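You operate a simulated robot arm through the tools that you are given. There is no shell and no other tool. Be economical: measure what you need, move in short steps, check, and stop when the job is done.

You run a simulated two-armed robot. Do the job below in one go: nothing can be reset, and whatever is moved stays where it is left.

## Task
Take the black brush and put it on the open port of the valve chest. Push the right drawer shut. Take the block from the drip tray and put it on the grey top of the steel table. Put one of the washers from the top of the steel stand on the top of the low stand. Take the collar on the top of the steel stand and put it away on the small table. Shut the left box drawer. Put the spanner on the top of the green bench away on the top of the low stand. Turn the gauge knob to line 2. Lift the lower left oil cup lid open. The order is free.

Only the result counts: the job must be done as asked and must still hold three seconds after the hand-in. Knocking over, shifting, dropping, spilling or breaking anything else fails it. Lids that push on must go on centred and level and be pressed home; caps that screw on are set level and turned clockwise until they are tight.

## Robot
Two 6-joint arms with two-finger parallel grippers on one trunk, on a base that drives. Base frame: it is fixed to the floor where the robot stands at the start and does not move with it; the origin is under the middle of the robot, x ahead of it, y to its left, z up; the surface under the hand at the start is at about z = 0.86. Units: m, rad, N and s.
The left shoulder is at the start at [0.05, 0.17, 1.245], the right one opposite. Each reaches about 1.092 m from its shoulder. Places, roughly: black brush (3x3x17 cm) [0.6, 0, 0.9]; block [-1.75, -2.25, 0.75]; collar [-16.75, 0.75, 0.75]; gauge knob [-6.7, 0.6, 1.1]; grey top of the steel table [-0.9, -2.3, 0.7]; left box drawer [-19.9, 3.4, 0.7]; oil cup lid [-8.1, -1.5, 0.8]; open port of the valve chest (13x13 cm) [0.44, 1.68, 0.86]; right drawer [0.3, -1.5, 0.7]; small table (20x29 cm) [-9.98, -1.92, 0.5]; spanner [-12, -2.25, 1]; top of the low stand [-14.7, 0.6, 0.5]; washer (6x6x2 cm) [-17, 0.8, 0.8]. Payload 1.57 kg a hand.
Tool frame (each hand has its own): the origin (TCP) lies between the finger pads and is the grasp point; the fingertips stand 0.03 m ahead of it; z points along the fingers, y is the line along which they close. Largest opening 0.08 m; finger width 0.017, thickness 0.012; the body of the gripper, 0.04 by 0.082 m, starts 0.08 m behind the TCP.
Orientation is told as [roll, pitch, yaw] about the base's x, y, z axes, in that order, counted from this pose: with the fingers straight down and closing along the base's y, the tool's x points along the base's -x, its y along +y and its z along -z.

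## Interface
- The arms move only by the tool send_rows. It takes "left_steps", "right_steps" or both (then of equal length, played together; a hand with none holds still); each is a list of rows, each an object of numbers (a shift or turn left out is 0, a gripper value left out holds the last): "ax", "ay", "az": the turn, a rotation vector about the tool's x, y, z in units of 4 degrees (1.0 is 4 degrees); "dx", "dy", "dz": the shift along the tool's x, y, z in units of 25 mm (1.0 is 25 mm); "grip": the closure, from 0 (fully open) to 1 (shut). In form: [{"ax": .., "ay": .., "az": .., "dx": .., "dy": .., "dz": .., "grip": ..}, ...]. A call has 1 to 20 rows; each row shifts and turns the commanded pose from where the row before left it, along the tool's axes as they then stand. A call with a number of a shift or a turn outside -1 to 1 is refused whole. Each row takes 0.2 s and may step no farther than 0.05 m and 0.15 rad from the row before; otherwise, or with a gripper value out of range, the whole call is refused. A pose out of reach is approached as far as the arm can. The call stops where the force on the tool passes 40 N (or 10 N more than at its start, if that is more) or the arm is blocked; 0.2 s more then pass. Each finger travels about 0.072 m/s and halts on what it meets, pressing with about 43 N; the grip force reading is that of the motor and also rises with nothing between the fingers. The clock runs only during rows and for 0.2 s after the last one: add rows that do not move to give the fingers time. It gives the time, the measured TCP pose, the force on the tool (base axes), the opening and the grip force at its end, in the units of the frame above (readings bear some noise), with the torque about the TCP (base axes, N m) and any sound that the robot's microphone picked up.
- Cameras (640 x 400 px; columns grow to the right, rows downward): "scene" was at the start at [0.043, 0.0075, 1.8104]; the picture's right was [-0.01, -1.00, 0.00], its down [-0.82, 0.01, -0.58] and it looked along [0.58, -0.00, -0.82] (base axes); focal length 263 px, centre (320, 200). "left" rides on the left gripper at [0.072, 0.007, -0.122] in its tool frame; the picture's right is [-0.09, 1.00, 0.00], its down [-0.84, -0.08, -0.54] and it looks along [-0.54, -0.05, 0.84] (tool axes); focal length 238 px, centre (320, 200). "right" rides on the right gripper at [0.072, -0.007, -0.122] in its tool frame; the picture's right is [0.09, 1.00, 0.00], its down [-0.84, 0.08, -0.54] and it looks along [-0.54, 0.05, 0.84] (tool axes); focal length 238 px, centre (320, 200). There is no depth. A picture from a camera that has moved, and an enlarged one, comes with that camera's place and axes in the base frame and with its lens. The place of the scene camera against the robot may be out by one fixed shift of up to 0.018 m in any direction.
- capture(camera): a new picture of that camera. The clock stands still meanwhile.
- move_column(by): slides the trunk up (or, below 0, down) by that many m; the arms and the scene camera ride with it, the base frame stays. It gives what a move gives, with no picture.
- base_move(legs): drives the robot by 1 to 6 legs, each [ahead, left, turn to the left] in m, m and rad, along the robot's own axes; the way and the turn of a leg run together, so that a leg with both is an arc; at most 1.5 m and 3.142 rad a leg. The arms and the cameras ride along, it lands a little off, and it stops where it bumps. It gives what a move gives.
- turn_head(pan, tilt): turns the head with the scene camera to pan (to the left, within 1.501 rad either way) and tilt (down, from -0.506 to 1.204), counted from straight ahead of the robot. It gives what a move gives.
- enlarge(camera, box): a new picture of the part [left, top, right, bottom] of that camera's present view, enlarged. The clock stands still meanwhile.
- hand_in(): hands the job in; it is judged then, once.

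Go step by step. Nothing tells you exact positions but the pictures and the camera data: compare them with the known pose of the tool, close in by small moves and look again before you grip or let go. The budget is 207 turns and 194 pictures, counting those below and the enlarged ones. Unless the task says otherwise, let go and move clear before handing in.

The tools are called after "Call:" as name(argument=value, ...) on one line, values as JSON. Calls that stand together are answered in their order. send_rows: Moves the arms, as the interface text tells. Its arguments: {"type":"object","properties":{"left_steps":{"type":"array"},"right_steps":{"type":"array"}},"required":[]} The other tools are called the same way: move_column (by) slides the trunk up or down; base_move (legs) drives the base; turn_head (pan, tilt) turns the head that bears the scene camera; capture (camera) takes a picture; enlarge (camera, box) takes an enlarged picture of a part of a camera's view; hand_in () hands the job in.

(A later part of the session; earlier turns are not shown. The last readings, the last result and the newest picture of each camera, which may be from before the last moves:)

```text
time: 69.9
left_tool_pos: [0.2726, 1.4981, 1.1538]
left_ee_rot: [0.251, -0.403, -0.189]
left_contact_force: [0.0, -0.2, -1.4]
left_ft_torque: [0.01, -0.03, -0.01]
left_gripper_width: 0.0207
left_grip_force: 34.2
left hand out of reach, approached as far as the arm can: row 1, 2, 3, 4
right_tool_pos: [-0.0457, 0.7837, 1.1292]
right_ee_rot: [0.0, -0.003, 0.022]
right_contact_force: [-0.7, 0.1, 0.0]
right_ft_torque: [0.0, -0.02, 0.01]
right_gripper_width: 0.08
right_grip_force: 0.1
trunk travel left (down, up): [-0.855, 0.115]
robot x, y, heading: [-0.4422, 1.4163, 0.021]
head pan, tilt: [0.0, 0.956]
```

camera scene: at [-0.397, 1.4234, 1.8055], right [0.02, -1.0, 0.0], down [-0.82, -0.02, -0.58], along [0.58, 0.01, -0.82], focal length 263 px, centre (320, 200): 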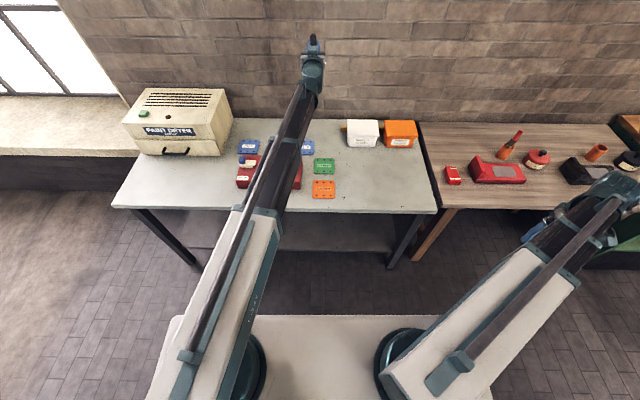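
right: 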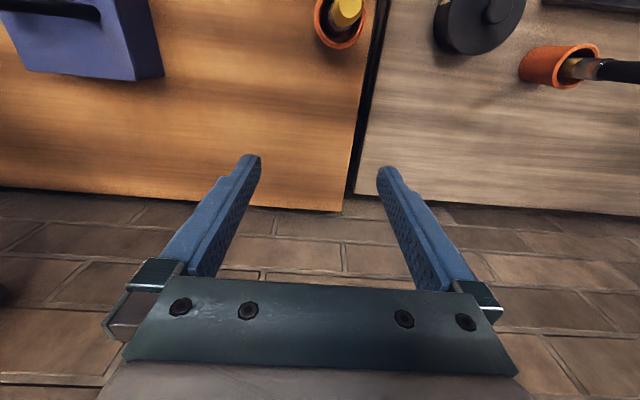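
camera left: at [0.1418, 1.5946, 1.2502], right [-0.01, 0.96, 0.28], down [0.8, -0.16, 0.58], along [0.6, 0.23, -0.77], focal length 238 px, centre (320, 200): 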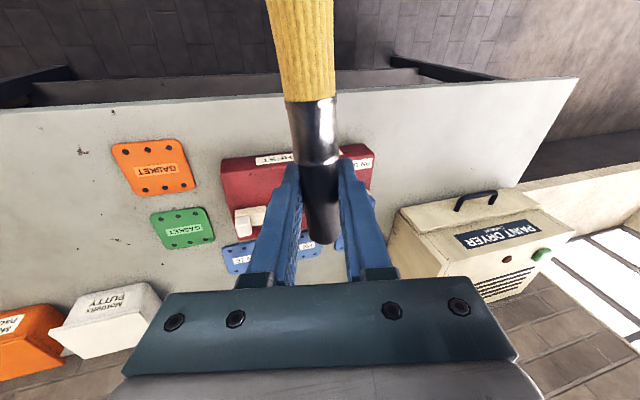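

Something in the wrist is stuck, so I'll pitch back up towards level with consistent arcs and see how it behaves.

Call:
send_rows(left_steps=[{"ay": -1, "dx": -0.61}, {"ay": -1, "dx": -0.61}, {"ay": -1, "dx": -0.61}, {"ay": -1, "dx": -0.61}, {"ay": -1, "dx": -0.61}, {"ay": -1, "dx": -0.61}, {"ay": -1, "dx": -0.61}, {"ay": -1, "dx": -0.61}, {"ay": -1, "dx": -0.61}, {"ay": -1, "dx": -0.61}, {}])

Call:
capture(camera="scene")

```text
time: 72.3
left_tool_pos: [0.3846, 1.4654, 1.2546]
left_ee_rot: [0.487, -1.061, -0.522]
left_contact_force: [-1.4, 0.5, -0.7]
left_ft_torque: [-0.04, 0.03, 0.01]
left_gripper_width: 0.0206
left_grip_force: 33.7
left hand out of reach, approached as far as the arm can: row 5
right_tool_pos: [-0.0462, 0.7817, 1.1296]
right_ee_rot: [0.0, -0.001, 0.023]
right_contact_force: [0.2, -0.2, -0.1]
right_ft_torque: [0.04, 0.01, -0.01]
right_gripper_width: 0.0802
right_grip_force: 0.0
trunk travel left (down, up): [-0.855, 0.115]
robot x, y, heading: [-0.4429, 1.4174, 0.022]
head pan, tilt: [0.0, 0.956]
```

```text
165 pictures are left
camera scene: at [-0.3971, 1.423, 1.8055], right [0.02, -1.0, 0.0], down [-0.82, -0.02, -0.58], along [0.58, 0.01, -0.82], focal length 263 px, centre (320, 200)
```

scene: 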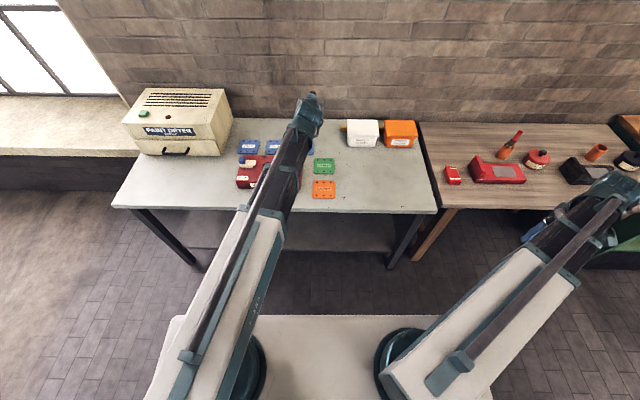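

That path was feasible. Now I'll fix the twist about the finger axis on its own.

Call:
send_rows(left_steps=[{"az": -0.92}, {"az": -0.92}, {"az": -0.92}, {"az": -0.92}, {}])

```text
time: 73.5
left_tool_pos: [0.3824, 1.4659, 1.2544]
left_ee_rot: [-0.008, -1.122, 0.028]
left_contact_force: [0.9, 0.1, -1.3]
left_ft_torque: [-0.01, 0.0, 0.01]
left_gripper_width: 0.0208
left_grip_force: 34.5
right_tool_pos: [-0.0456, 0.7831, 1.1302]
right_ee_rot: [-0.002, 0.0, 0.023]
right_contact_force: [0.1, -0.1, -0.5]
right_ft_torque: [0.03, 0.0, 0.02]
right_gripper_width: 0.0799
right_grip_force: 0.0
trunk travel left (down, up): [-0.855, 0.115]
robot x, y, heading: [-0.4428, 1.4198, 0.023]
head pan, tilt: [0.0, 0.956]
```

The hand is straight again. I'll pitch down about the wrist with consistent arcs.

Call:
send_rows(left_steps=[{"ay": 1, "dx": 0.614}, {"ay": 1, "dx": 0.614}, {"ay": 1, "dx": 0.614}, {"ay": 1, "dx": 0.614}, {"ay": 1, "dx": 0.614}, {"ay": 1, "dx": 0.614}, {"ay": 1, "dx": 0.614}, {"ay": 1, "dx": 0.614}, {"ay": 1, "dx": 0.614}, {"ay": 1, "dx": 0.614}, {"ay": 1, "dx": 0.614}, {"ay": 1, "dx": 0.614}, {}])

```text
time: 76.3
left_tool_pos: [0.2199, 1.3683, 1.1453]
left_ee_rot: [0.125, -0.358, 0.038]
left_contact_force: [-0.3, -0.4, -1.3]
left_ft_torque: [0.03, -0.06, 0.02]
left_gripper_width: 0.0208
left_grip_force: 34.2
left hand out of reach, approached as far as the arm can: row 4, 5, 6, 7, 8, 9, 10, 11, 12
right_tool_pos: [-0.0468, 0.7833, 1.131]
right_ee_rot: [-0.001, 0.0, 0.022]
right_contact_force: [0.3, 0.0, 0.8]
right_ft_torque: [0.0, 0.0, 0.0]
right_gripper_width: 0.0798
right_grip_force: 0.0
trunk travel left (down, up): [-0.855, 0.115]
robot x, y, heading: [-0.4367, 1.4153, 0.024]
head pan, tilt: [0.0, 0.956]
```

I now see that tiny height mismatches make the solver drift. I'll straighten while keeping the height exactly feasible.

Call:
send_rows(left_steps=[{"ax": 0.66, "ay": -0.1, "az": 0.17}, {"ax": 0.66, "ay": -0.1, "az": 0.17}, {"ax": 0.66, "ay": -0.1, "az": 0.17}, {}])

```text
time: 77.3
left_tool_pos: [0.2172, 1.3627, 1.1471]
left_ee_rot: [0.115, -0.38, 0.022]
left_contact_force: [-0.5, -0.4, -1.2]
left_ft_torque: [0.01, -0.06, 0.0]
left_gripper_width: 0.0205
left_grip_force: 34.2
left hand out of reach, approached as far as the arm can: row 1, 2, 3
right_tool_pos: [-0.0457, 0.7824, 1.1304]
right_ee_rot: [-0.001, 0.0, 0.024]
right_contact_force: [0.5, 0.3, -0.1]
right_ft_torque: [-0.01, 0.03, -0.03]
right_gripper_width: 0.0799
right_grip_force: 0.0
trunk travel left (down, up): [-0.855, 0.115]
robot x, y, heading: [-0.4392, 1.4168, 0.019]
head pan, tilt: [0.0, 0.956]
```

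A lateral wrist joint seems to sit at its limit because the arm is panned away. I'll translate the hand left, keeping height and orientation, to free it.

Call:
send_rows(left_steps=[{"dx": -0.02, "dy": 0.95, "dz": 0.118}, {"dx": -0.02, "dy": 0.95, "dz": 0.118}, {"dx": -0.02, "dy": 0.95, "dz": 0.118}, {"dx": -0.02, "dy": 0.95, "dz": 0.118}, {"dx": -0.02, "dy": 0.95, "dz": 0.118}, {"dx": -0.02, "dy": 0.95, "dz": 0.118}, {"dx": -0.02, "dy": 0.95, "dz": 0.118}, {"dx": -0.02, "dy": 0.95, "dz": 0.118}, {"dx": -0.02, "dy": 0.95, "dz": 0.118}, {"dx": -0.02, "dy": 0.95, "dz": 0.118}, {}])

```text
time: 79.7
left_tool_pos: [0.1993, 1.5417, 1.1512]
left_ee_rot: [0.193, -0.404, 0.018]
left_contact_force: [-0.1, -0.1, -0.9]
left_ft_torque: [0.0, -0.02, 0.0]
left_gripper_width: 0.0209
left_grip_force: 34.1
left hand out of reach, approached as far as the arm can: row 2, 3, 4, 5, 6, 7, 9, 10
right_tool_pos: [-0.0459, 0.7834, 1.1307]
right_ee_rot: [0.002, -0.001, 0.024]
right_contact_force: [-0.3, 0.2, -0.2]
right_ft_torque: [-0.03, 0.0, 0.02]
right_gripper_width: 0.0798
right_grip_force: 0.0
trunk travel left (down, up): [-0.855, 0.115]
robot x, y, heading: [-0.4406, 1.4125, 0.02]
head pan, tilt: [0.0, 0.956]
```

I'll pitch up again to free the wrist, then line the arm up straight ahead before pitching down in one plane.

Call:
send_rows(left_steps=[{"ay": -1, "dx": -0.6125, "dz": -0.0214}, {"ay": -1, "dx": -0.6125, "dz": -0.0214}, {"ay": -1, "dx": -0.6125, "dz": -0.0214}, {"ay": -1, "dx": -0.6125, "dz": -0.0214}, {"ay": -1, "dx": -0.6125, "dz": -0.0214}, {"ay": -1, "dx": -0.6125, "dz": -0.0214}, {"ay": -1, "dx": -0.6125, "dz": -0.0214}, {"ay": -1, "dx": -0.6125, "dz": -0.0214}, {"ay": -1, "dx": -0.6125, "dz": -0.0214}, {"ay": -1, "dx": -0.6125, "dz": -0.0214}, {"ay": -1, "dx": -0.6125, "dz": -0.0214}, {}])

```text
time: 82.3
left_tool_pos: [0.316, 1.5319, 1.2655]
left_ee_rot: [0.371, -1.144, -0.259]
left_contact_force: [-0.3, 0.2, 0.1]
left_ft_torque: [0.01, -0.01, 0.01]
left_gripper_width: 0.0204
left_grip_force: 34.1
left hand out of reach, approached as far as the arm can: row 1
right_tool_pos: [-0.0458, 0.782, 1.1301]
right_ee_rot: [0.001, 0.001, 0.022]
right_contact_force: [0.2, -0.1, -0.4]
right_ft_torque: [0.03, 0.01, -0.02]
right_gripper_width: 0.0799
right_grip_force: 0.1
trunk travel left (down, up): [-0.855, 0.115]
robot x, y, heading: [-0.4417, 1.4144, 0.02]
head pan, tilt: [0.0, 0.956]
```

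Call:
send_rows(left_steps=[{"az": -0.78}, {"az": -0.78}, {"az": -0.78}, {"ax": 0.64, "az": 0.27}, {"ax": 0.64, "az": 0.27}, {"ax": 0.64, "az": 0.27}, {"dy": 0.7}, {"dy": 0.7}, {"dy": 0.7}, {}])

```text
time: 84.5
left_tool_pos: [0.3132, 1.5425, 1.2665]
left_ee_rot: [0.021, -1.18, 0.0]
left_contact_force: [0.5, 0.2, -0.5]
left_ft_torque: [-0.02, -0.01, 0.02]
left_gripper_width: 0.0206
left_grip_force: 34.0
left hand out of reach, approached as far as the arm can: row 7, 8, 9
right_tool_pos: [-0.0471, 0.7835, 1.13]
right_ee_rot: [0.0, 0.001, 0.021]
right_contact_force: [-0.2, 0.7, -0.6]
right_ft_torque: [0.01, -0.02, -0.02]
right_gripper_width: 0.0801
right_grip_force: 0.1
trunk travel left (down, up): [-0.855, 0.115]
robot x, y, heading: [-0.4402, 1.4117, 0.023]
head pan, tilt: [0.0, 0.956]
```

I think the wrist (roll–bend–roll) flipped branch when the level fingers crossed the arm's axis. I'll go level again and carry the hand left past the shoulder line to flip it back.

Call:
send_rows(left_steps=[{"ay": -0.934, "dx": -0.572, "dz": -0.0187}, {"ay": -0.934, "dx": -0.572, "dz": -0.0187}, {"ay": -0.934, "dx": -0.572, "dz": -0.0187}, {"ay": -0.934, "dx": -0.572, "dz": -0.0187}, {"ay": -0.934, "dx": -0.572, "dz": -0.0187}, {"ay": -0.934, "dx": -0.572, "dz": -0.0187}, {}])

Call:
send_rows(left_steps=[{"dy": 0.9}, {"dy": 0.9}, {"dy": 0.9}, {"dy": 0.9}, {"dy": 0.9}, {"dy": 0.9}, {"dy": 0.9}, {}])

```text
time: 86.1
left_tool_pos: [0.3281, 1.5413, 1.348]
left_ee_rot: [-0.054, -1.565, 0.053]
left_contact_force: [0.0, 0.7, -0.8]
left_ft_torque: [0.02, -0.01, -0.02]
left_gripper_width: 0.0206
left_grip_force: 34.5
right_tool_pos: [-0.0457, 0.7823, 1.1315]
right_ee_rot: [0.002, 0.001, 0.024]
right_contact_force: [0.1, -0.6, -0.6]
right_ft_torque: [-0.02, 0.02, 0.0]
right_gripper_width: 0.08
right_grip_force: 0.1
trunk travel left (down, up): [-0.855, 0.115]
robot x, y, heading: [-0.4415, 1.4129, 0.022]
head pan, tilt: [0.0, 0.956]
```

```text
time: 87.9
left_tool_pos: [0.3305, 1.678, 1.3498]
left_ee_rot: [0.069, -1.568, -0.066]
left_contact_force: [-0.7, 0.9, -0.3]
left_ft_torque: [-0.01, -0.03, 0.02]
left_gripper_width: 0.0207
left_grip_force: 33.9
left hand out of reach, approached as far as the arm can: row 2, 3
right_tool_pos: [-0.0465, 0.7824, 1.1304]
right_ee_rot: [0.001, -0.001, 0.023]
right_contact_force: [0.1, 0.3, 0.6]
right_ft_torque: [0.01, -0.01, -0.03]
right_gripper_width: 0.0801
right_grip_force: 0.1
trunk travel left (down, up): [-0.855, 0.115]
robot x, y, heading: [-0.4424, 1.4139, 0.023]
head pan, tilt: [0.0, 0.956]
```

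It crossed over. Now I'll pitch down in consistent arcs.

Call:
send_rows(left_steps=[{"ay": 1, "dx": 0.6125, "dz": -0.0214}, {"ay": 1, "dx": 0.6125, "dz": -0.0214}, {"ay": 1, "dx": 0.6125, "dz": -0.0214}, {"ay": 1, "dx": 0.6125, "dz": -0.0214}, {"ay": 1, "dx": 0.6125, "dz": -0.0214}, {"ay": 1, "dx": 0.6125, "dz": -0.0214}, {"ay": 1, "dx": 0.6125, "dz": -0.0214}, {"ay": 1, "dx": 0.6125, "dz": -0.0214}, {"ay": 1, "dx": 0.6125, "dz": -0.0214}, {"ay": 1, "dx": 0.6125, "dz": -0.0214}, {"ay": 1, "dx": 0.6125, "dz": -0.0214}, {"ay": 1, "dx": 0.6125, "dz": -0.0214}, {"ay": 1, "dx": 0.6125, "dz": -0.0214}, {"ay": 1, "dx": 0.6125, "dz": -0.0214}, {"ay": 1, "dx": 0.6125, "dz": -0.0214}, {"ay": 1, "dx": 0.6125, "dz": -0.0214}, {"ay": 1, "dx": 0.6125, "dz": -0.0214}, {"ay": 1, "dx": 0.6125, "dz": -0.0214}])

```text
time: 91.7
left_tool_pos: [0.1766, 1.6771, 1.1401]
left_ee_rot: [0.0, -0.309, 0.003]
left_contact_force: [-0.4, 0.2, -1.3]
left_ft_torque: [-0.04, -0.06, 0.02]
left_gripper_width: 0.0209
left_grip_force: 33.7
right_tool_pos: [-0.0466, 0.7827, 1.1302]
right_ee_rot: [0.001, -0.001, 0.022]
right_contact_force: [-0.3, 0.0, 0.6]
right_ft_torque: [0.02, -0.01, -0.02]
right_gripper_width: 0.0799
right_grip_force: 0.1
trunk travel left (down, up): [-0.855, 0.115]
robot x, y, heading: [-0.4397, 1.4131, 0.023]
head pan, tilt: [0.0, 0.956]
```

The theory holds: the wrist now moves perfectly. I'll finish the pitch, extend a little, and view the chest.

Call:
send_rows(left_steps=[{"ay": 0.9, "dx": 0.55, "dz": -0.017}, {"ay": 0.9, "dx": 0.55, "dz": -0.017}, {"ay": 0.9, "dx": 0.55, "dz": -0.017}, {"ay": 0.9, "dx": 0.55, "dz": -0.017}, {"ay": 0.8, "dx": 0.5, "dz": -0.015}, {"dx": -0.9}, {"dx": -0.9}, {"dx": -0.9}, {"dx": -0.9}, {"dx": -0.9}, {}])

Call:
capture(camera="left")

Call:
enlarge(camera="scene", box=[200, 100, 380, 220])

```text
time: 94.1
left_tool_pos: [0.2234, 1.6757, 1.1297]
left_ee_rot: [-0.001, -0.002, 0.001]
left_contact_force: [-0.3, 0.6, -0.5]
left_ft_torque: [-0.04, -0.06, -0.03]
left_gripper_width: 0.0206
left_grip_force: 34.2
right_tool_pos: [-0.0466, 0.7828, 1.1302]
right_ee_rot: [0.001, 0.0, 0.021]
right_contact_force: [0.3, -0.3, 0.3]
right_ft_torque: [0.01, 0.0, 0.04]
right_gripper_width: 0.0798
right_grip_force: 0.1
trunk travel left (down, up): [-0.855, 0.115]
robot x, y, heading: [-0.4398, 1.4163, 0.02]
head pan, tilt: [0.0, 0.956]
```

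```text
164 pictures are left
camera left: at [0.1519, 1.6837, 1.251], right [0.09, 1.0, 0.0], down [0.84, -0.08, 0.54], along [0.54, -0.05, -0.84], focal length 238 px, centre (320, 200)
```

left: 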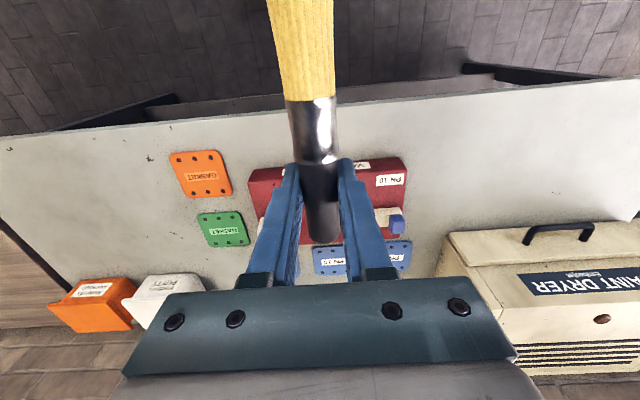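

```text
3.33 times, centred on (290, 160) of scene
camera zoom: at [-0.3975, 1.4231, 1.8055], right [0.02, -1.0, 0.0], down [-0.82, -0.02, -0.58], along [0.58, 0.01, -0.82], focal length 877 px, centre (420, 333)
```

zoom: 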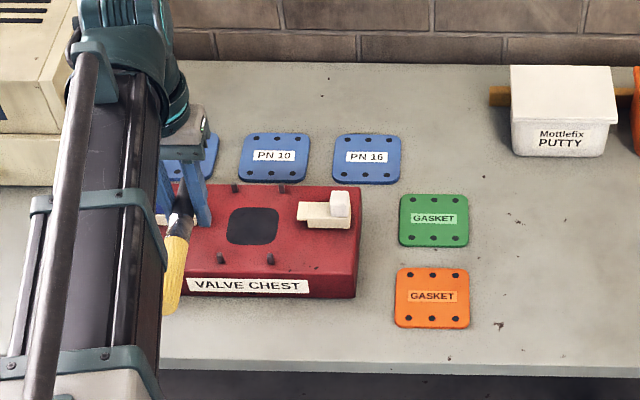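

The hole centre is at about (0.455, 1.68), with studs 7 cm apart in y, so the brush fits along x between them. I'll move over, lower part way and check.

Call:
send_rows(left_steps=[{"dx": -0.9, "dy": 0.012}, {"dx": -0.9, "dy": 0.012}, {"dx": -0.9, "dy": 0.012}, {"dx": -0.9, "dy": 0.012}, {"dx": -0.9, "dy": 0.012}, {"dx": -0.9, "dy": 0.012}, {"dx": -0.9, "dy": 0.012}, {"dx": -0.9, "dy": 0.012}, {"dx": -0.9, "dy": 0.012}, {"dx": -0.9, "dy": 0.012}, {"dx": -0.9}, {"dx": -0.9}, {"dx": -0.86}, {}])

Call:
move_column(by=-0.17)

Call:
capture(camera="left")

Call:
enlarge(camera="scene", box=[180, 50, 360, 170])

```text
time: 97.1
left_tool_pos: [0.4738, 1.6768, 1.1301]
left_ee_rot: [0.001, -0.006, 0.001]
left_contact_force: [0.4, -0.3, -0.5]
left_ft_torque: [-0.03, -0.08, -0.04]
left_gripper_width: 0.0206
left_grip_force: 33.9
left hand out of reach, approached as far as the arm can: row 12, 13
right_tool_pos: [-0.0459, 0.782, 1.1294]
right_ee_rot: [0.0, 0.0, 0.022]
right_contact_force: [0.1, 0.1, -0.2]
right_ft_torque: [0.0, 0.01, -0.01]
right_gripper_width: 0.08
right_grip_force: 0.0
trunk travel left (down, up): [-0.855, 0.115]
robot x, y, heading: [-0.4434, 1.4134, 0.026]
head pan, tilt: [0.0, 0.956]
```

```text
time: 99.0
left_tool_pos: [0.4735, 1.6765, 0.9595]
left_ee_rot: [0.001, -0.006, 0.003]
left_contact_force: [-0.4, -0.1, 0.1]
left_ft_torque: [0.0, -0.04, -0.01]
left_gripper_width: 0.0207
left_grip_force: 34.5
right_tool_pos: [-0.0454, 0.7829, 0.9604]
right_ee_rot: [0.001, 0.002, 0.023]
right_contact_force: [0.2, 0.0, 0.1]
right_ft_torque: [0.0, 0.05, 0.01]
right_gripper_width: 0.0799
right_grip_force: 0.0
trunk travel left (down, up): [-0.685, 0.285]
robot x, y, heading: [-0.4369, 1.4151, 0.023]
head pan, tilt: [0.0, 0.956]
```

```text
162 pictures are left
camera left: at [0.4014, 1.6838, 1.0809], right [0.09, 1.0, 0.0], down [0.83, -0.08, 0.55], along [0.54, -0.05, -0.84], focal length 238 px, centre (320, 200)
```

left: 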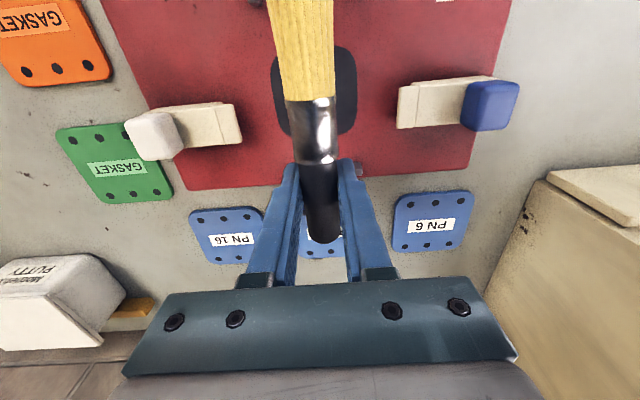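

```text
3.33 times, centred on (270, 110) of scene
camera zoom: at [-0.3972, 1.4231, 1.6355], right [0.02, -1.0, 0.0], down [-0.82, -0.02, -0.58], along [0.58, 0.01, -0.82], focal length 877 px, centre (487, 500)
```

zoom: 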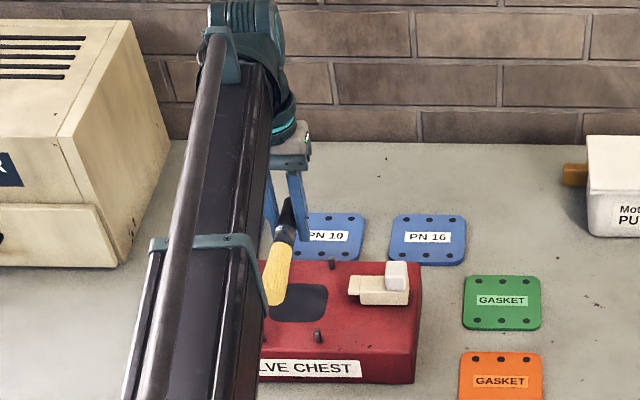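

The arm is at its reach limit, and the port centre is at about (0.438, 1.678). I'll drive ahead 6 cm and adjust the hand.

Call:
base_move(legs=[[0.06, 0, 0]])

Call:
send_rows(left_steps=[{"dx": 0.8}, {"dx": 0.8}, {}])

```text
time: 100.0
left_tool_pos: [0.5353, 1.6785, 0.9598]
left_ee_rot: [0.0, -0.004, 0.002]
left_contact_force: [0.0, -0.2, -0.7]
left_ft_torque: [0.01, 0.0, 0.01]
left_gripper_width: 0.0207
left_grip_force: 33.7
right_tool_pos: [0.0156, 0.785, 0.9593]
right_ee_rot: [0.0, 0.002, 0.023]
right_contact_force: [-0.2, 0.0, 0.4]
right_ft_torque: [-0.01, 0.02, 0.0]
right_gripper_width: 0.0799
right_grip_force: 0.1
trunk travel left (down, up): [-0.685, 0.285]
robot x, y, heading: [-0.3851, 1.412, 0.025]
head pan, tilt: [0.0, 0.956]
```

```text
time: 100.8
left_tool_pos: [0.4939, 1.6772, 0.9602]
left_ee_rot: [0.0, -0.005, 0.001]
left_contact_force: [0.4, -0.6, 0.0]
left_ft_torque: [-0.01, -0.04, 0.0]
left_gripper_width: 0.0208
left_grip_force: 34.3
right_tool_pos: [0.0142, 0.7847, 0.9595]
right_ee_rot: [-0.001, 0.001, 0.026]
right_contact_force: [-0.4, 0.8, -0.5]
right_ft_torque: [0.0, -0.02, -0.01]
right_gripper_width: 0.0797
right_grip_force: 0.1
trunk travel left (down, up): [-0.685, 0.285]
robot x, y, heading: [-0.3796, 1.4188, 0.025]
head pan, tilt: [0.0, 0.956]
```

The fingers must clear the rear studs, so I'll release at x≈0.472. I'll shift there and lower to just above the top.

Call:
send_rows(left_steps=[{"dx": 0.88, "dy": 0.04}, {}])

Call:
move_column(by=-0.04)

Call:
capture(camera="left")

Call:
enlarge(camera="scene", box=[180, 50, 360, 170])

```text
time: 101.4
left_tool_pos: [0.4732, 1.6778, 0.9593]
left_ee_rot: [0.001, -0.003, 0.002]
left_contact_force: [-0.6, 0.8, -0.6]
left_ft_torque: [-0.03, -0.03, -0.01]
left_gripper_width: 0.0207
left_grip_force: 34.4
right_tool_pos: [0.0138, 0.7845, 0.9597]
right_ee_rot: [-0.001, 0.002, 0.024]
right_contact_force: [-0.3, 0.5, -0.3]
right_ft_torque: [0.0, 0.02, 0.01]
right_gripper_width: 0.0801
right_grip_force: 0.1
trunk travel left (down, up): [-0.685, 0.285]
robot x, y, heading: [-0.3818, 1.4169, 0.024]
head pan, tilt: [0.0, 0.956]
```

```text
time: 102.2
left_tool_pos: [0.4745, 1.6791, 0.9191]
left_ee_rot: [0.001, -0.006, 0.004]
left_contact_force: [-0.2, 0.0, -0.3]
left_ft_torque: [0.05, -0.06, 0.02]
left_gripper_width: 0.0208
left_grip_force: 33.6
right_tool_pos: [0.0143, 0.785, 0.9206]
right_ee_rot: [0.001, -0.001, 0.025]
right_contact_force: [0.2, -0.3, -0.1]
right_ft_torque: [-0.02, 0.02, -0.02]
right_gripper_width: 0.08
right_grip_force: 0.1
trunk travel left (down, up): [-0.645, 0.325]
robot x, y, heading: [-0.3767, 1.4149, 0.02]
head pan, tilt: [0.0, 0.956]
```

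```text
160 pictures are left
camera left: at [0.4003, 1.6861, 1.0409], right [0.09, 1.0, 0.0], down [0.83, -0.08, 0.55], along [0.54, -0.05, -0.84], focal length 238 px, centre (320, 200)
```

left: 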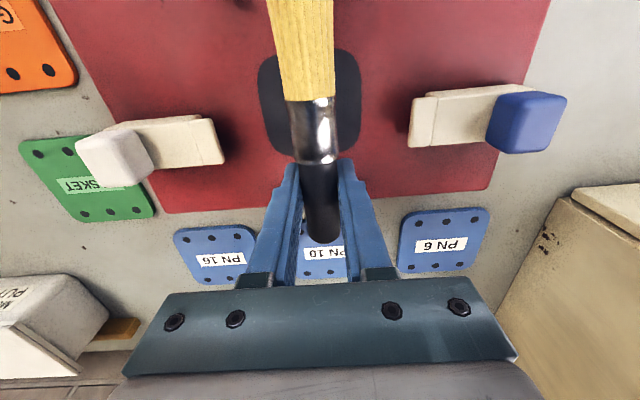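

```text
3.33 times, centred on (270, 110) of scene
camera zoom: at [-0.3374, 1.4246, 1.5955], right [0.02, -1.0, 0.0], down [-0.82, -0.02, -0.58], along [0.58, 0.01, -0.82], focal length 877 px, centre (487, 500)
```

zoom: 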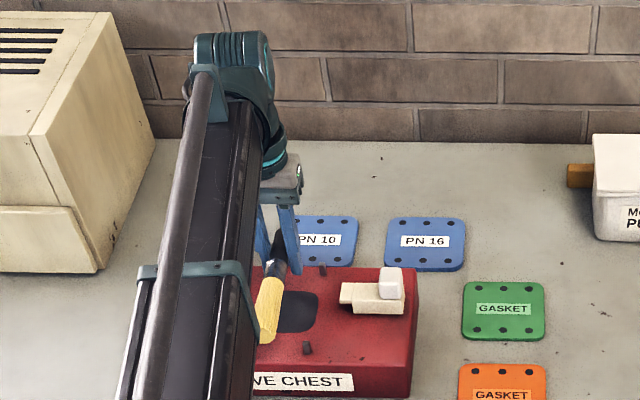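

Call:
move_column(by=-0.012)

Call:
enlarge(camera="scene", box=[230, 90, 320, 150])

```text
time: 102.8
left_tool_pos: [0.4739, 1.6793, 0.9084]
left_ee_rot: [-0.001, -0.006, 0.001]
left_contact_force: [-0.9, 0.1, -1.3]
left_ft_torque: [0.01, -0.02, 0.01]
left_gripper_width: 0.0207
left_grip_force: 33.9
right_tool_pos: [0.013, 0.7851, 0.9074]
right_ee_rot: [0.001, 0.0, 0.026]
right_contact_force: [0.0, 0.2, -0.5]
right_ft_torque: [0.01, 0.01, 0.02]
right_gripper_width: 0.0801
right_grip_force: 0.1
trunk travel left (down, up): [-0.633, 0.337]
robot x, y, heading: [-0.383, 1.4168, 0.028]
head pan, tilt: [0.0, 0.956]
```

```text
6.67 times, centred on (275, 120) of scene
camera zoom: at [-0.3373, 1.4246, 1.5835], right [0.02, -1.0, 0.0], down [-0.82, -0.02, -0.58], along [0.58, 0.01, -0.82], focal length 1753 px, centre (620, 733)
```

zoom: 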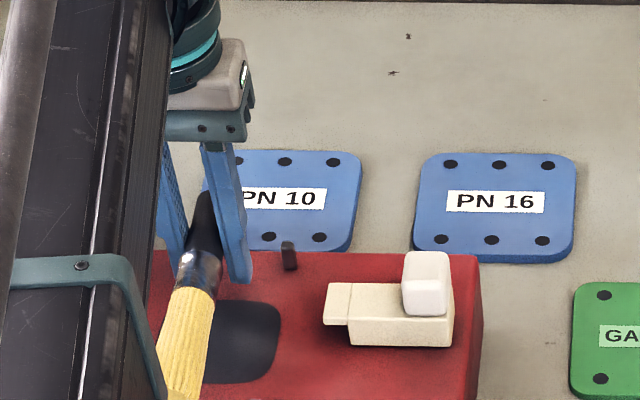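

Call:
move_column(by=-0.01)

Call:
enlarge(camera="scene", box=[230, 90, 320, 150])

```text
time: 103.4
left_tool_pos: [0.4733, 1.6792, 0.8981]
left_ee_rot: [0.002, -0.005, 0.0]
left_contact_force: [0.2, 0.8, 0.1]
left_ft_torque: [0.0, -0.05, 0.0]
left_gripper_width: 0.0206
left_grip_force: 34.0
right_tool_pos: [0.0137, 0.7837, 0.8985]
right_ee_rot: [0.001, 0.001, 0.024]
right_contact_force: [-0.5, 0.3, -0.2]
right_ft_torque: [-0.02, -0.01, 0.01]
right_gripper_width: 0.0801
right_grip_force: 0.0
trunk travel left (down, up): [-0.623, 0.347]
robot x, y, heading: [-0.3803, 1.4176, 0.027]
head pan, tilt: [0.0, 0.956]
```

```text
6.67 times, centred on (275, 120) of scene
camera zoom: at [-0.3373, 1.4246, 1.5735], right [0.02, -1.0, 0.0], down [-0.82, -0.02, -0.58], along [0.58, 0.01, -0.82], focal length 1753 px, centre (620, 733)
```

zoom: 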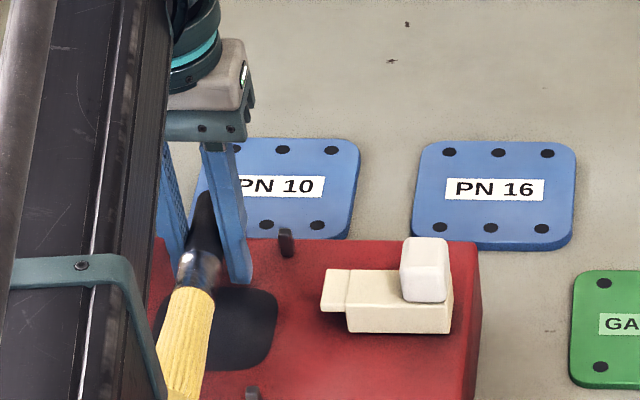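

Call:
move_column(by=-0.007)

Call:
move_column(by=-0.006)

Call:
enlarge(camera="scene", box=[230, 70, 320, 130])

```text
time: 104.0
left_tool_pos: [0.4728, 1.6785, 0.8919]
left_ee_rot: [0.001, -0.004, 0.0]
left_contact_force: [0.2, -0.1, -0.6]
left_ft_torque: [-0.02, -0.07, 0.01]
left_gripper_width: 0.0207
left_grip_force: 34.4
right_tool_pos: [0.0145, 0.7848, 0.8912]
right_ee_rot: [0.0, 0.0, 0.025]
right_contact_force: [0.7, 0.8, 0.4]
right_ft_torque: [-0.05, 0.01, 0.0]
right_gripper_width: 0.0802
right_grip_force: 0.1
trunk travel left (down, up): [-0.616, 0.354]
robot x, y, heading: [-0.3776, 1.4139, 0.024]
head pan, tilt: [0.0, 0.956]
```

```text
time: 104.4
left_tool_pos: [0.4734, 1.6783, 0.8899]
left_ee_rot: [0.002, -0.009, 0.001]
left_contact_force: [-1.1, 1.1, 30.7]
left_ft_torque: [-0.28, 0.24, 0.0]
left_gripper_width: 0.0208
left_grip_force: 34.0
right_tool_pos: [0.0113, 0.7844, 0.8889]
right_ee_rot: [-0.001, -0.001, 0.025]
right_contact_force: [-0.5, 0.2, -0.3]
right_ft_torque: [-0.03, -0.01, -0.01]
right_gripper_width: 0.0799
right_grip_force: 0.0
trunk travel left (down, up): [-0.613, 0.357]
robot x, y, heading: [-0.3832, 1.4165, 0.025]
head pan, tilt: [0.0, 0.956]
stopped: the force on the tool passed its limit at 52 N (the readings are from after the stop); the commanded pose is now the measured one
```

```text
6.67 times, centred on (275, 100) of scene
camera zoom: at [-0.3407, 1.4235, 1.5636], right [0.02, -1.0, 0.0], down [-0.82, -0.02, -0.58], along [0.58, 0.01, -0.82], focal length 1753 px, centre (620, 867)
```

zoom: 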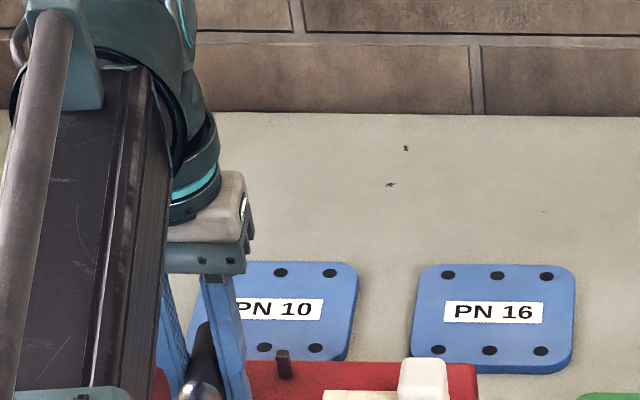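

The fingertips touched the chest top at z≈0.86. I'll lift 3 mm, tilt the bristle end down, open the fingers slightly and rise.

Call:
move_column(by=0.004)

Call:
send_rows(left_steps=[{"ay": -0.6, "dx": 0.15, "dz": -0.02}, {"ay": -0.6, "dz": -0.02}, {"ay": -0.5, "dz": -0.02}, {}])

Call:
capture(camera="left")

```text
time: 105.0
left_tool_pos: [0.4762, 1.6792, 0.8919]
left_ee_rot: [0.001, -0.013, 0.004]
left_contact_force: [0.2, 0.5, -0.3]
left_ft_torque: [0.0, -0.05, -0.01]
left_gripper_width: 0.0206
left_grip_force: 34.3
right_tool_pos: [0.0152, 0.7842, 0.8902]
right_ee_rot: [0.0, 0.001, 0.024]
right_contact_force: [-0.2, -0.3, -0.4]
right_ft_torque: [0.02, 0.03, 0.02]
right_gripper_width: 0.08
right_grip_force: 0.1
trunk travel left (down, up): [-0.617, 0.353]
robot x, y, heading: [-0.381, 1.4188, 0.024]
head pan, tilt: [0.0, 0.956]
```

```text
time: 106.0
left_tool_pos: [0.4704, 1.6805, 0.8937]
left_ee_rot: [0.001, -0.127, 0.002]
left_contact_force: [-1.5, -0.8, 4.3]
left_ft_torque: [-0.02, 0.71, 0.0]
left_gripper_width: 0.0207
left_grip_force: 34.7
right_tool_pos: [0.0134, 0.784, 0.8926]
right_ee_rot: [0.001, 0.0, 0.024]
right_contact_force: [0.1, 0.2, -0.9]
right_ft_torque: [0.0, 0.0, -0.03]
right_gripper_width: 0.08
right_grip_force: 0.2
trunk travel left (down, up): [-0.617, 0.353]
robot x, y, heading: [-0.3817, 1.4187, 0.023]
head pan, tilt: [0.0, 0.956]
```

```text
155 pictures are left
camera left: at [0.384, 1.6864, 1.0047], right [0.09, 1.0, 0.01], down [0.76, -0.08, 0.64], along [0.64, -0.05, -0.76], focal length 238 px, centre (320, 200)
```

left: 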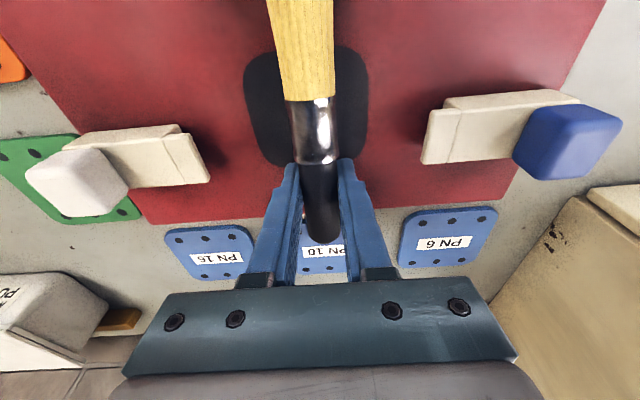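

The bristle end is touching (4 N). I'll open partly.

Call:
send_rows(left_steps=[{"grip": 0.62}, {"grip": 0.55}, {}, {}, {}])

Call:
move_column(by=0.06)

Call:
capture(camera="left")

```text
time: 107.2
left_tool_pos: [0.472, 1.6796, 0.8944]
left_ee_rot: [0.001, -0.127, 0.001]
left_contact_force: [-0.3, -0.2, 0.9]
left_ft_torque: [-0.02, 0.01, 0.0]
left_gripper_width: 0.0362
left_grip_force: 0.0
right_tool_pos: [0.0136, 0.7837, 0.8928]
right_ee_rot: [0.001, -0.001, 0.026]
right_contact_force: [0.2, -0.1, 0.2]
right_ft_torque: [-0.01, 0.01, 0.01]
right_gripper_width: 0.0799
right_grip_force: 0.1
trunk travel left (down, up): [-0.617, 0.353]
robot x, y, heading: [-0.3832, 1.4155, 0.028]
head pan, tilt: [0.0, 0.956]
```

```text
time: 108.2
left_tool_pos: [0.4713, 1.6784, 0.9537]
left_ee_rot: [0.003, -0.127, 0.003]
left_contact_force: [0.7, -0.1, 0.2]
left_ft_torque: [-0.01, 0.03, 0.02]
left_gripper_width: 0.0361
left_grip_force: 0.0
right_tool_pos: [0.0139, 0.785, 0.9517]
right_ee_rot: [0.0, 0.0, 0.025]
right_contact_force: [0.4, 0.0, -0.6]
right_ft_torque: [0.01, -0.03, -0.02]
right_gripper_width: 0.0799
right_grip_force: 0.1
trunk travel left (down, up): [-0.677, 0.293]
robot x, y, heading: [-0.3772, 1.4152, 0.021]
head pan, tilt: [0.0, 0.956]
```

```text
154 pictures are left
camera left: at [0.3848, 1.6864, 1.0641], right [0.09, 1.0, 0.01], down [0.76, -0.08, 0.64], along [0.64, -0.05, -0.76], focal length 238 px, centre (320, 200)
```

left: 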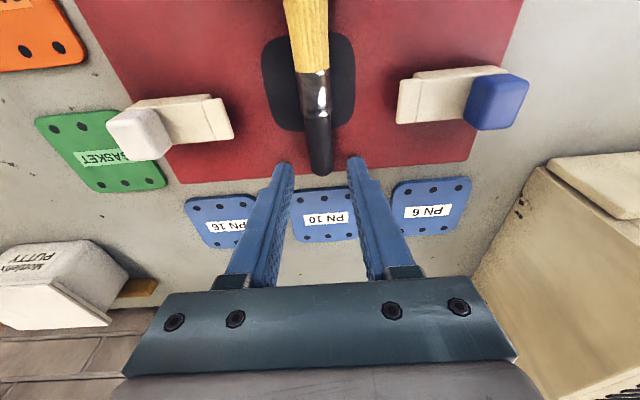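

The brush is lying across the port. I'll rise, back off and drive to the right end of the green bench to look at the drawer.

Call:
move_column(by=0.17)

Call:
enlarge(camera="scene", box=[200, 120, 350, 220])

Call:
base_move(legs=[[-0.3, 0, -0.023], [0, -1.45, 0], [0, -1.3, 0]])

Call:
capture(camera="scene")

```text
time: 110.1
left_tool_pos: [0.4716, 1.6798, 1.1226]
left_ee_rot: [0.002, -0.129, 0.001]
left_contact_force: [0.9, 0.5, 0.4]
left_ft_torque: [-0.02, -0.01, -0.02]
left_gripper_width: 0.0358
left_grip_force: 0.0
right_tool_pos: [0.0147, 0.7851, 1.122]
right_ee_rot: [-0.001, 0.001, 0.024]
right_contact_force: [-0.2, 0.1, 0.8]
right_ft_torque: [-0.02, -0.01, -0.01]
right_gripper_width: 0.0799
right_grip_force: 0.0
trunk travel left (down, up): [-0.847, 0.123]
robot x, y, heading: [-0.3804, 1.4183, 0.021]
head pan, tilt: [0.0, 0.956]
```

```text
4.00 times, centred on (275, 170) of scene
camera zoom: at [-0.3369, 1.4245, 1.7969], right [0.02, -1.0, 0.0], down [-0.82, -0.02, -0.58], along [0.58, 0.01, -0.82], focal length 1052 px, centre (500, 320)
```

zoom: 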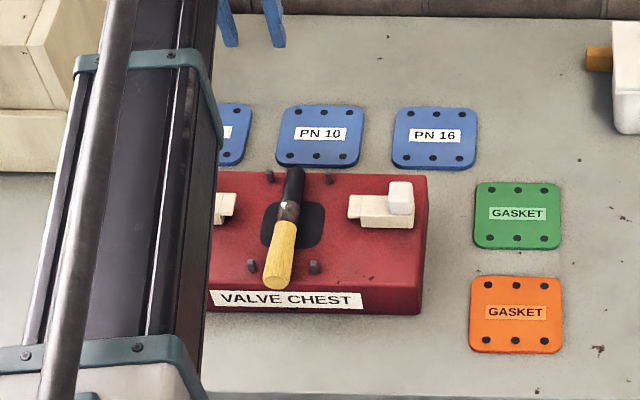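

```text
time: 125.0
left_tool_pos: [0.2115, -1.0766, 1.1218]
left_ee_rot: [0.003, -0.127, -0.011]
left_contact_force: [0.3, 0.0, -0.2]
left_ft_torque: [0.04, -0.02, -0.02]
left_gripper_width: 0.036
left_grip_force: 0.1
right_tool_pos: [-0.2598, -1.9648, 1.1209]
right_ee_rot: [-0.001, 0.002, 0.008]
right_contact_force: [-0.4, -0.2, -0.3]
right_ft_torque: [0.01, 0.0, 0.06]
right_gripper_width: 0.08
right_grip_force: 0.1
trunk travel left (down, up): [-0.847, 0.123]
robot x, y, heading: [-0.6434, -1.3289, 0.003]
head pan, tilt: [0.0, 0.956]
```

```text
152 pictures are left
camera scene: at [-0.6013, -1.3187, 1.7969], right [0.01, -1.0, 0.0], down [-0.82, -0.01, -0.58], along [0.58, 0.01, -0.82], focal length 263 px, centre (320, 200)
```

scene: 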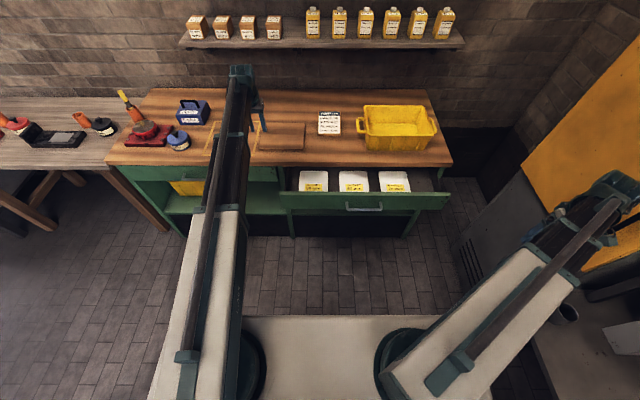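

The brush sits on the port. The right drawer's front is at x≈0.17, y≈-1.52. I'll use a closed, level right fist: bring the right hand in front of it and retract the left.

Call:
send_rows(right_steps=[{"dx": -0.34, "dy": 1, "grip": 1}, {"dx": -0.34, "dy": 1}, {"dx": -0.34, "dy": 1}, {"dx": -0.34, "dy": 1}, {"dx": -0.34, "dy": 1}, {"dx": -0.34, "dy": 1}, {"dx": -0.34, "dy": 1}, {"dx": -0.34, "dy": 1}, {"dx": -0.34, "dy": 1}, {"dx": -0.34, "dy": 1}, {"dx": -0.34, "dy": 1}, {"dx": -0.34, "dy": 1}, {"dx": -0.34, "dy": 1}, {}], left_steps=[{"dx": 0.892, "dz": -0.114}, {"dx": 0.892, "dz": -0.114}, {"dx": 0.892, "dz": -0.114}, {"dx": 0.892, "dz": -0.114}, {"dx": 0.892, "dz": -0.114}, {"dx": 0.892, "dz": -0.114}, {"dx": 0.892, "dz": -0.114}, {"dx": 0.892, "dz": -0.114}, {"dx": 0.892, "dz": -0.114}, {}, {}, {}, {}, {}])

Call:
send_rows(right_steps=[{"ay": -1, "dx": -0.6125, "dz": -0.0214}, {"ay": -1, "dx": -0.6125, "dz": -0.0214}, {"ay": -1, "dx": -0.6125, "dz": -0.0214}, {"ay": -1, "dx": -0.6125, "dz": -0.0214}, {"ay": -1, "dx": -0.6125, "dz": -0.0214}, {"ay": -1, "dx": -0.6125, "dz": -0.0214}, {"ay": -1, "dx": -0.6125, "dz": -0.0214}, {"ay": -1, "dx": -0.6125, "dz": -0.0214}, {"ay": -1, "dx": -0.6125, "dz": -0.0214}, {"ay": -1, "dx": -0.6125, "dz": -0.0214}, {"ay": -1, "dx": -0.6125, "dz": -0.0214}, {"ay": -1, "dx": -0.6125, "dz": -0.0214}, {"ay": -1, "dx": -0.6125, "dz": -0.0214}, {"ay": -1, "dx": -0.6125, "dz": -0.0214}, {"ay": -1, "dx": -0.6125, "dz": -0.0214}, {"ay": -1, "dx": -0.6125, "dz": -0.0214}, {"ay": -1, "dx": -0.6125, "dz": -0.0214}, {"ay": -1, "dx": -0.6125, "dz": -0.0214}, {"ay": -1, "dx": -0.6125, "dz": -0.0214}, {}])

Call:
capture(camera="scene")

```text
time: 128.0
left_tool_pos: [0.009, -1.0745, 1.1226]
left_ee_rot: [0.002, -0.127, -0.013]
left_contact_force: [0.1, 0.2, 0.1]
left_ft_torque: [-0.02, 0.0, 0.0]
left_gripper_width: 0.036
left_grip_force: 0.1
right_tool_pos: [-0.1519, -1.6375, 1.1211]
right_ee_rot: [0.0, 0.001, 0.008]
right_contact_force: [0.3, 0.4, 0.9]
right_ft_torque: [0.03, -0.02, 0.0]
right_gripper_width: 0.0
right_grip_force: 21.3
trunk travel left (down, up): [-0.847, 0.123]
robot x, y, heading: [-0.6427, -1.3263, 0.01]
head pan, tilt: [0.0, 0.956]
```

```text
time: 132.2
left_tool_pos: [0.0104, -1.0739, 1.1226]
left_ee_rot: [0.0, -0.128, -0.013]
left_contact_force: [-1.1, -0.1, -0.2]
left_ft_torque: [0.01, 0.01, 0.04]
left_gripper_width: 0.0364
left_grip_force: 0.2
right_tool_pos: [0.0607, -1.6367, 1.2882]
right_ee_rot: [-0.003, -1.327, 0.012]
right_contact_force: [-0.7, 0.3, 1.2]
right_ft_torque: [0.01, 0.02, 0.02]
right_gripper_width: 0.0
right_grip_force: 21.0
trunk travel left (down, up): [-0.847, 0.123]
robot x, y, heading: [-0.6443, -1.3278, 0.011]
head pan, tilt: [0.0, 0.956]
```

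```text
151 pictures are left
camera scene: at [-0.6013, -1.3183, 1.7969], right [0.01, -1.0, 0.0], down [-0.82, -0.01, -0.58], along [0.58, 0.01, -0.82], focal length 263 px, centre (320, 200)
```

scene: 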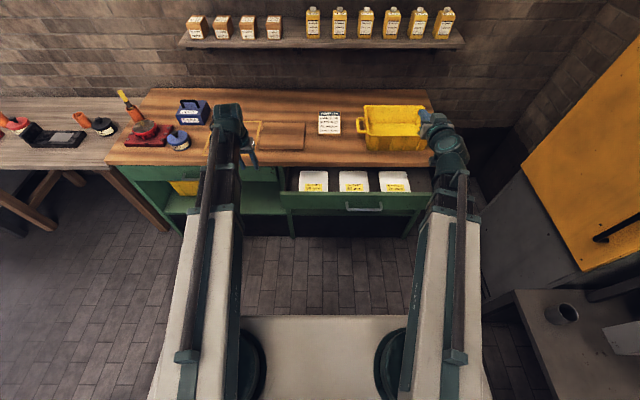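

Call:
move_column(by=-0.45)

Call:
capture(camera="scene")

Call:
capture(camera="right")

```text
refused: -0.45 is not a number from -0.4 to 0.4
```

```text
150 pictures are left
camera scene: at [-0.6013, -1.3183, 1.7969], right [0.01, -1.0, 0.0], down [-0.82, -0.01, -0.58], along [0.58, 0.01, -0.82], focal length 263 px, centre (320, 200)
```

scene: 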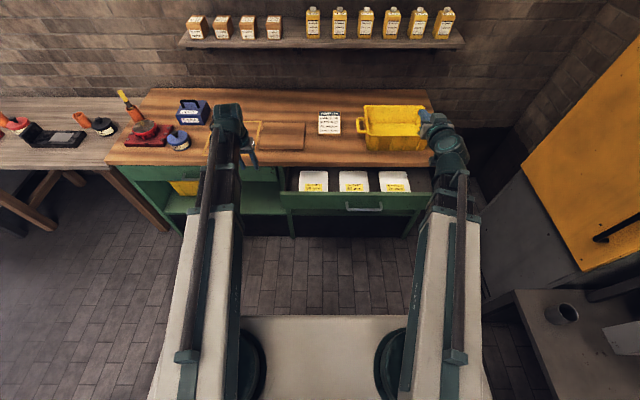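

```text
149 pictures are left
camera right: at [-0.0738, -1.6454, 1.2495], right [-0.03, 1.0, -0.09], down [-0.32, 0.08, 0.94], along [0.95, 0.06, 0.32], focal length 238 px, centre (320, 200)
```

right: 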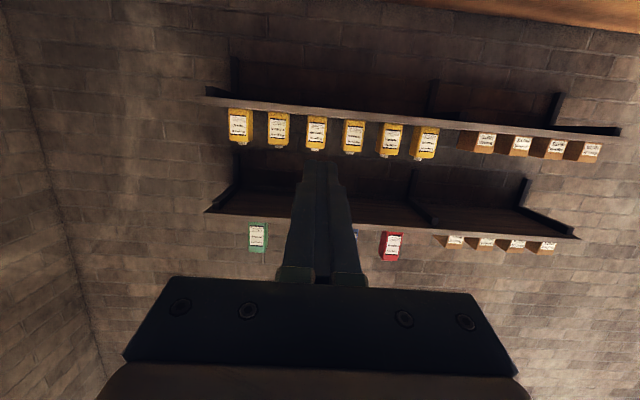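

Call:
move_column(by=-0.4)

Call:
capture(camera="scene")

Call:
capture(camera="right")

```text
time: 136.0
left_tool_pos: [0.0101, -1.0739, 0.7239]
left_ee_rot: [0.001, -0.127, -0.011]
left_contact_force: [0.5, 0.2, -0.6]
left_ft_torque: [0.0, -0.02, 0.04]
left_gripper_width: 0.0363
left_grip_force: 0.0
right_tool_pos: [0.0611, -1.6367, 0.8886]
right_ee_rot: [-0.004, -1.326, 0.013]
right_contact_force: [0.0, -0.7, -1.2]
right_ft_torque: [0.0, 0.01, 0.01]
right_gripper_width: 0.0
right_grip_force: 21.9
trunk travel left (down, up): [-0.447, 0.523]
robot x, y, heading: [-0.6424, -1.3257, 0.006]
head pan, tilt: [0.0, 0.956]
```

```text
148 pictures are left
camera scene: at [-0.6014, -1.3182, 1.397], right [0.01, -1.0, 0.0], down [-0.82, -0.01, -0.58], along [0.58, 0.01, -0.82], focal length 263 px, centre (320, 200)
```

scene: 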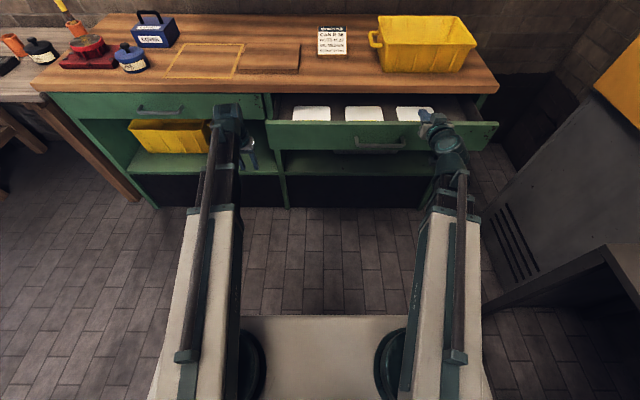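

```text
147 pictures are left
camera right: at [-0.0739, -1.6453, 0.8495], right [-0.03, 1.0, -0.09], down [-0.32, 0.07, 0.94], along [0.95, 0.06, 0.32], focal length 238 px, centre (320, 200)
```

right: 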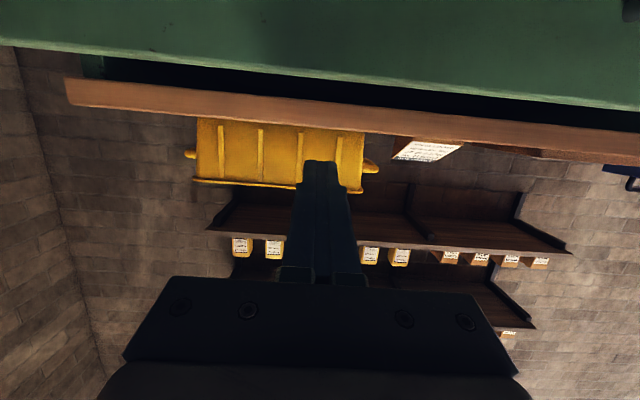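

The drawer's front panel spans about z 0.685–0.815 at x≈0.137. I'll lower to z≈0.757 and push forward.

Call:
move_column(by=-0.13)

Call:
send_rows(right_steps=[{"dz": 0.776, "dx": -0.194}, {"dz": 0.776, "dx": -0.194}, {"dz": 0.776, "dx": -0.194}, {"dz": 0.776, "dx": -0.194}, {"dz": 0.776, "dx": -0.194}, {"dz": 0.776, "dx": -0.194}, {"dz": 0.776, "dx": -0.194}, {"dz": 0.776, "dx": -0.194}, {"dz": 0.776, "dx": -0.194}, {"dz": 0.776, "dx": -0.194}, {"dz": 0.776, "dx": -0.194}])

Call:
capture(camera="scene")

```text
time: 137.6
left_tool_pos: [0.0097, -1.0744, 0.5942]
left_ee_rot: [0.002, -0.127, -0.013]
left_contact_force: [-0.6, 0.7, 1.2]
left_ft_torque: [-0.02, 0.01, 0.04]
left_gripper_width: 0.0359
left_grip_force: 0.0
right_tool_pos: [0.0621, -1.6377, 0.758]
right_ee_rot: [-0.003, -1.326, 0.012]
right_contact_force: [0.5, 0.9, -0.8]
right_ft_torque: [0.04, 0.0, 0.04]
right_gripper_width: 0.0001
right_grip_force: 21.6
trunk travel left (down, up): [-0.317, 0.653]
robot x, y, heading: [-0.6425, -1.3262, 0.008]
head pan, tilt: [0.0, 0.956]
```

```text
time: 139.8
left_tool_pos: [0.0093, -1.0738, 0.5936]
left_ee_rot: [0.0, -0.128, -0.015]
left_contact_force: [0.2, -0.1, -0.7]
left_ft_torque: [0.03, 0.02, 0.01]
left_gripper_width: 0.036
left_grip_force: 0.1
right_tool_pos: [0.2436, -1.6369, 0.758]
right_ee_rot: [-0.002, -1.322, 0.012]
right_contact_force: [-7.3, 1.4, 2.8]
right_ft_torque: [-0.06, -0.11, -0.02]
right_gripper_width: 0.0
right_grip_force: 20.8
trunk travel left (down, up): [-0.317, 0.653]
robot x, y, heading: [-0.6426, -1.3246, 0.007]
head pan, tilt: [0.0, 0.956]
stopped in row 10 (right hand): the force on the tool passed its limit at 61 N (the readings are from after the stop); the commanded pose is now the measured one
```

```text
146 pictures are left
camera scene: at [-0.6026, -1.3181, 1.2671], right [0.01, -1.0, 0.0], down [-0.82, -0.01, -0.58], along [0.58, 0.0, -0.82], focal length 263 px, centre (320, 200)
```

scene: 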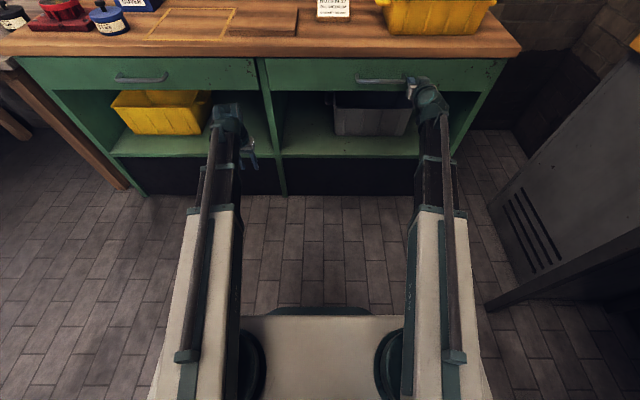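

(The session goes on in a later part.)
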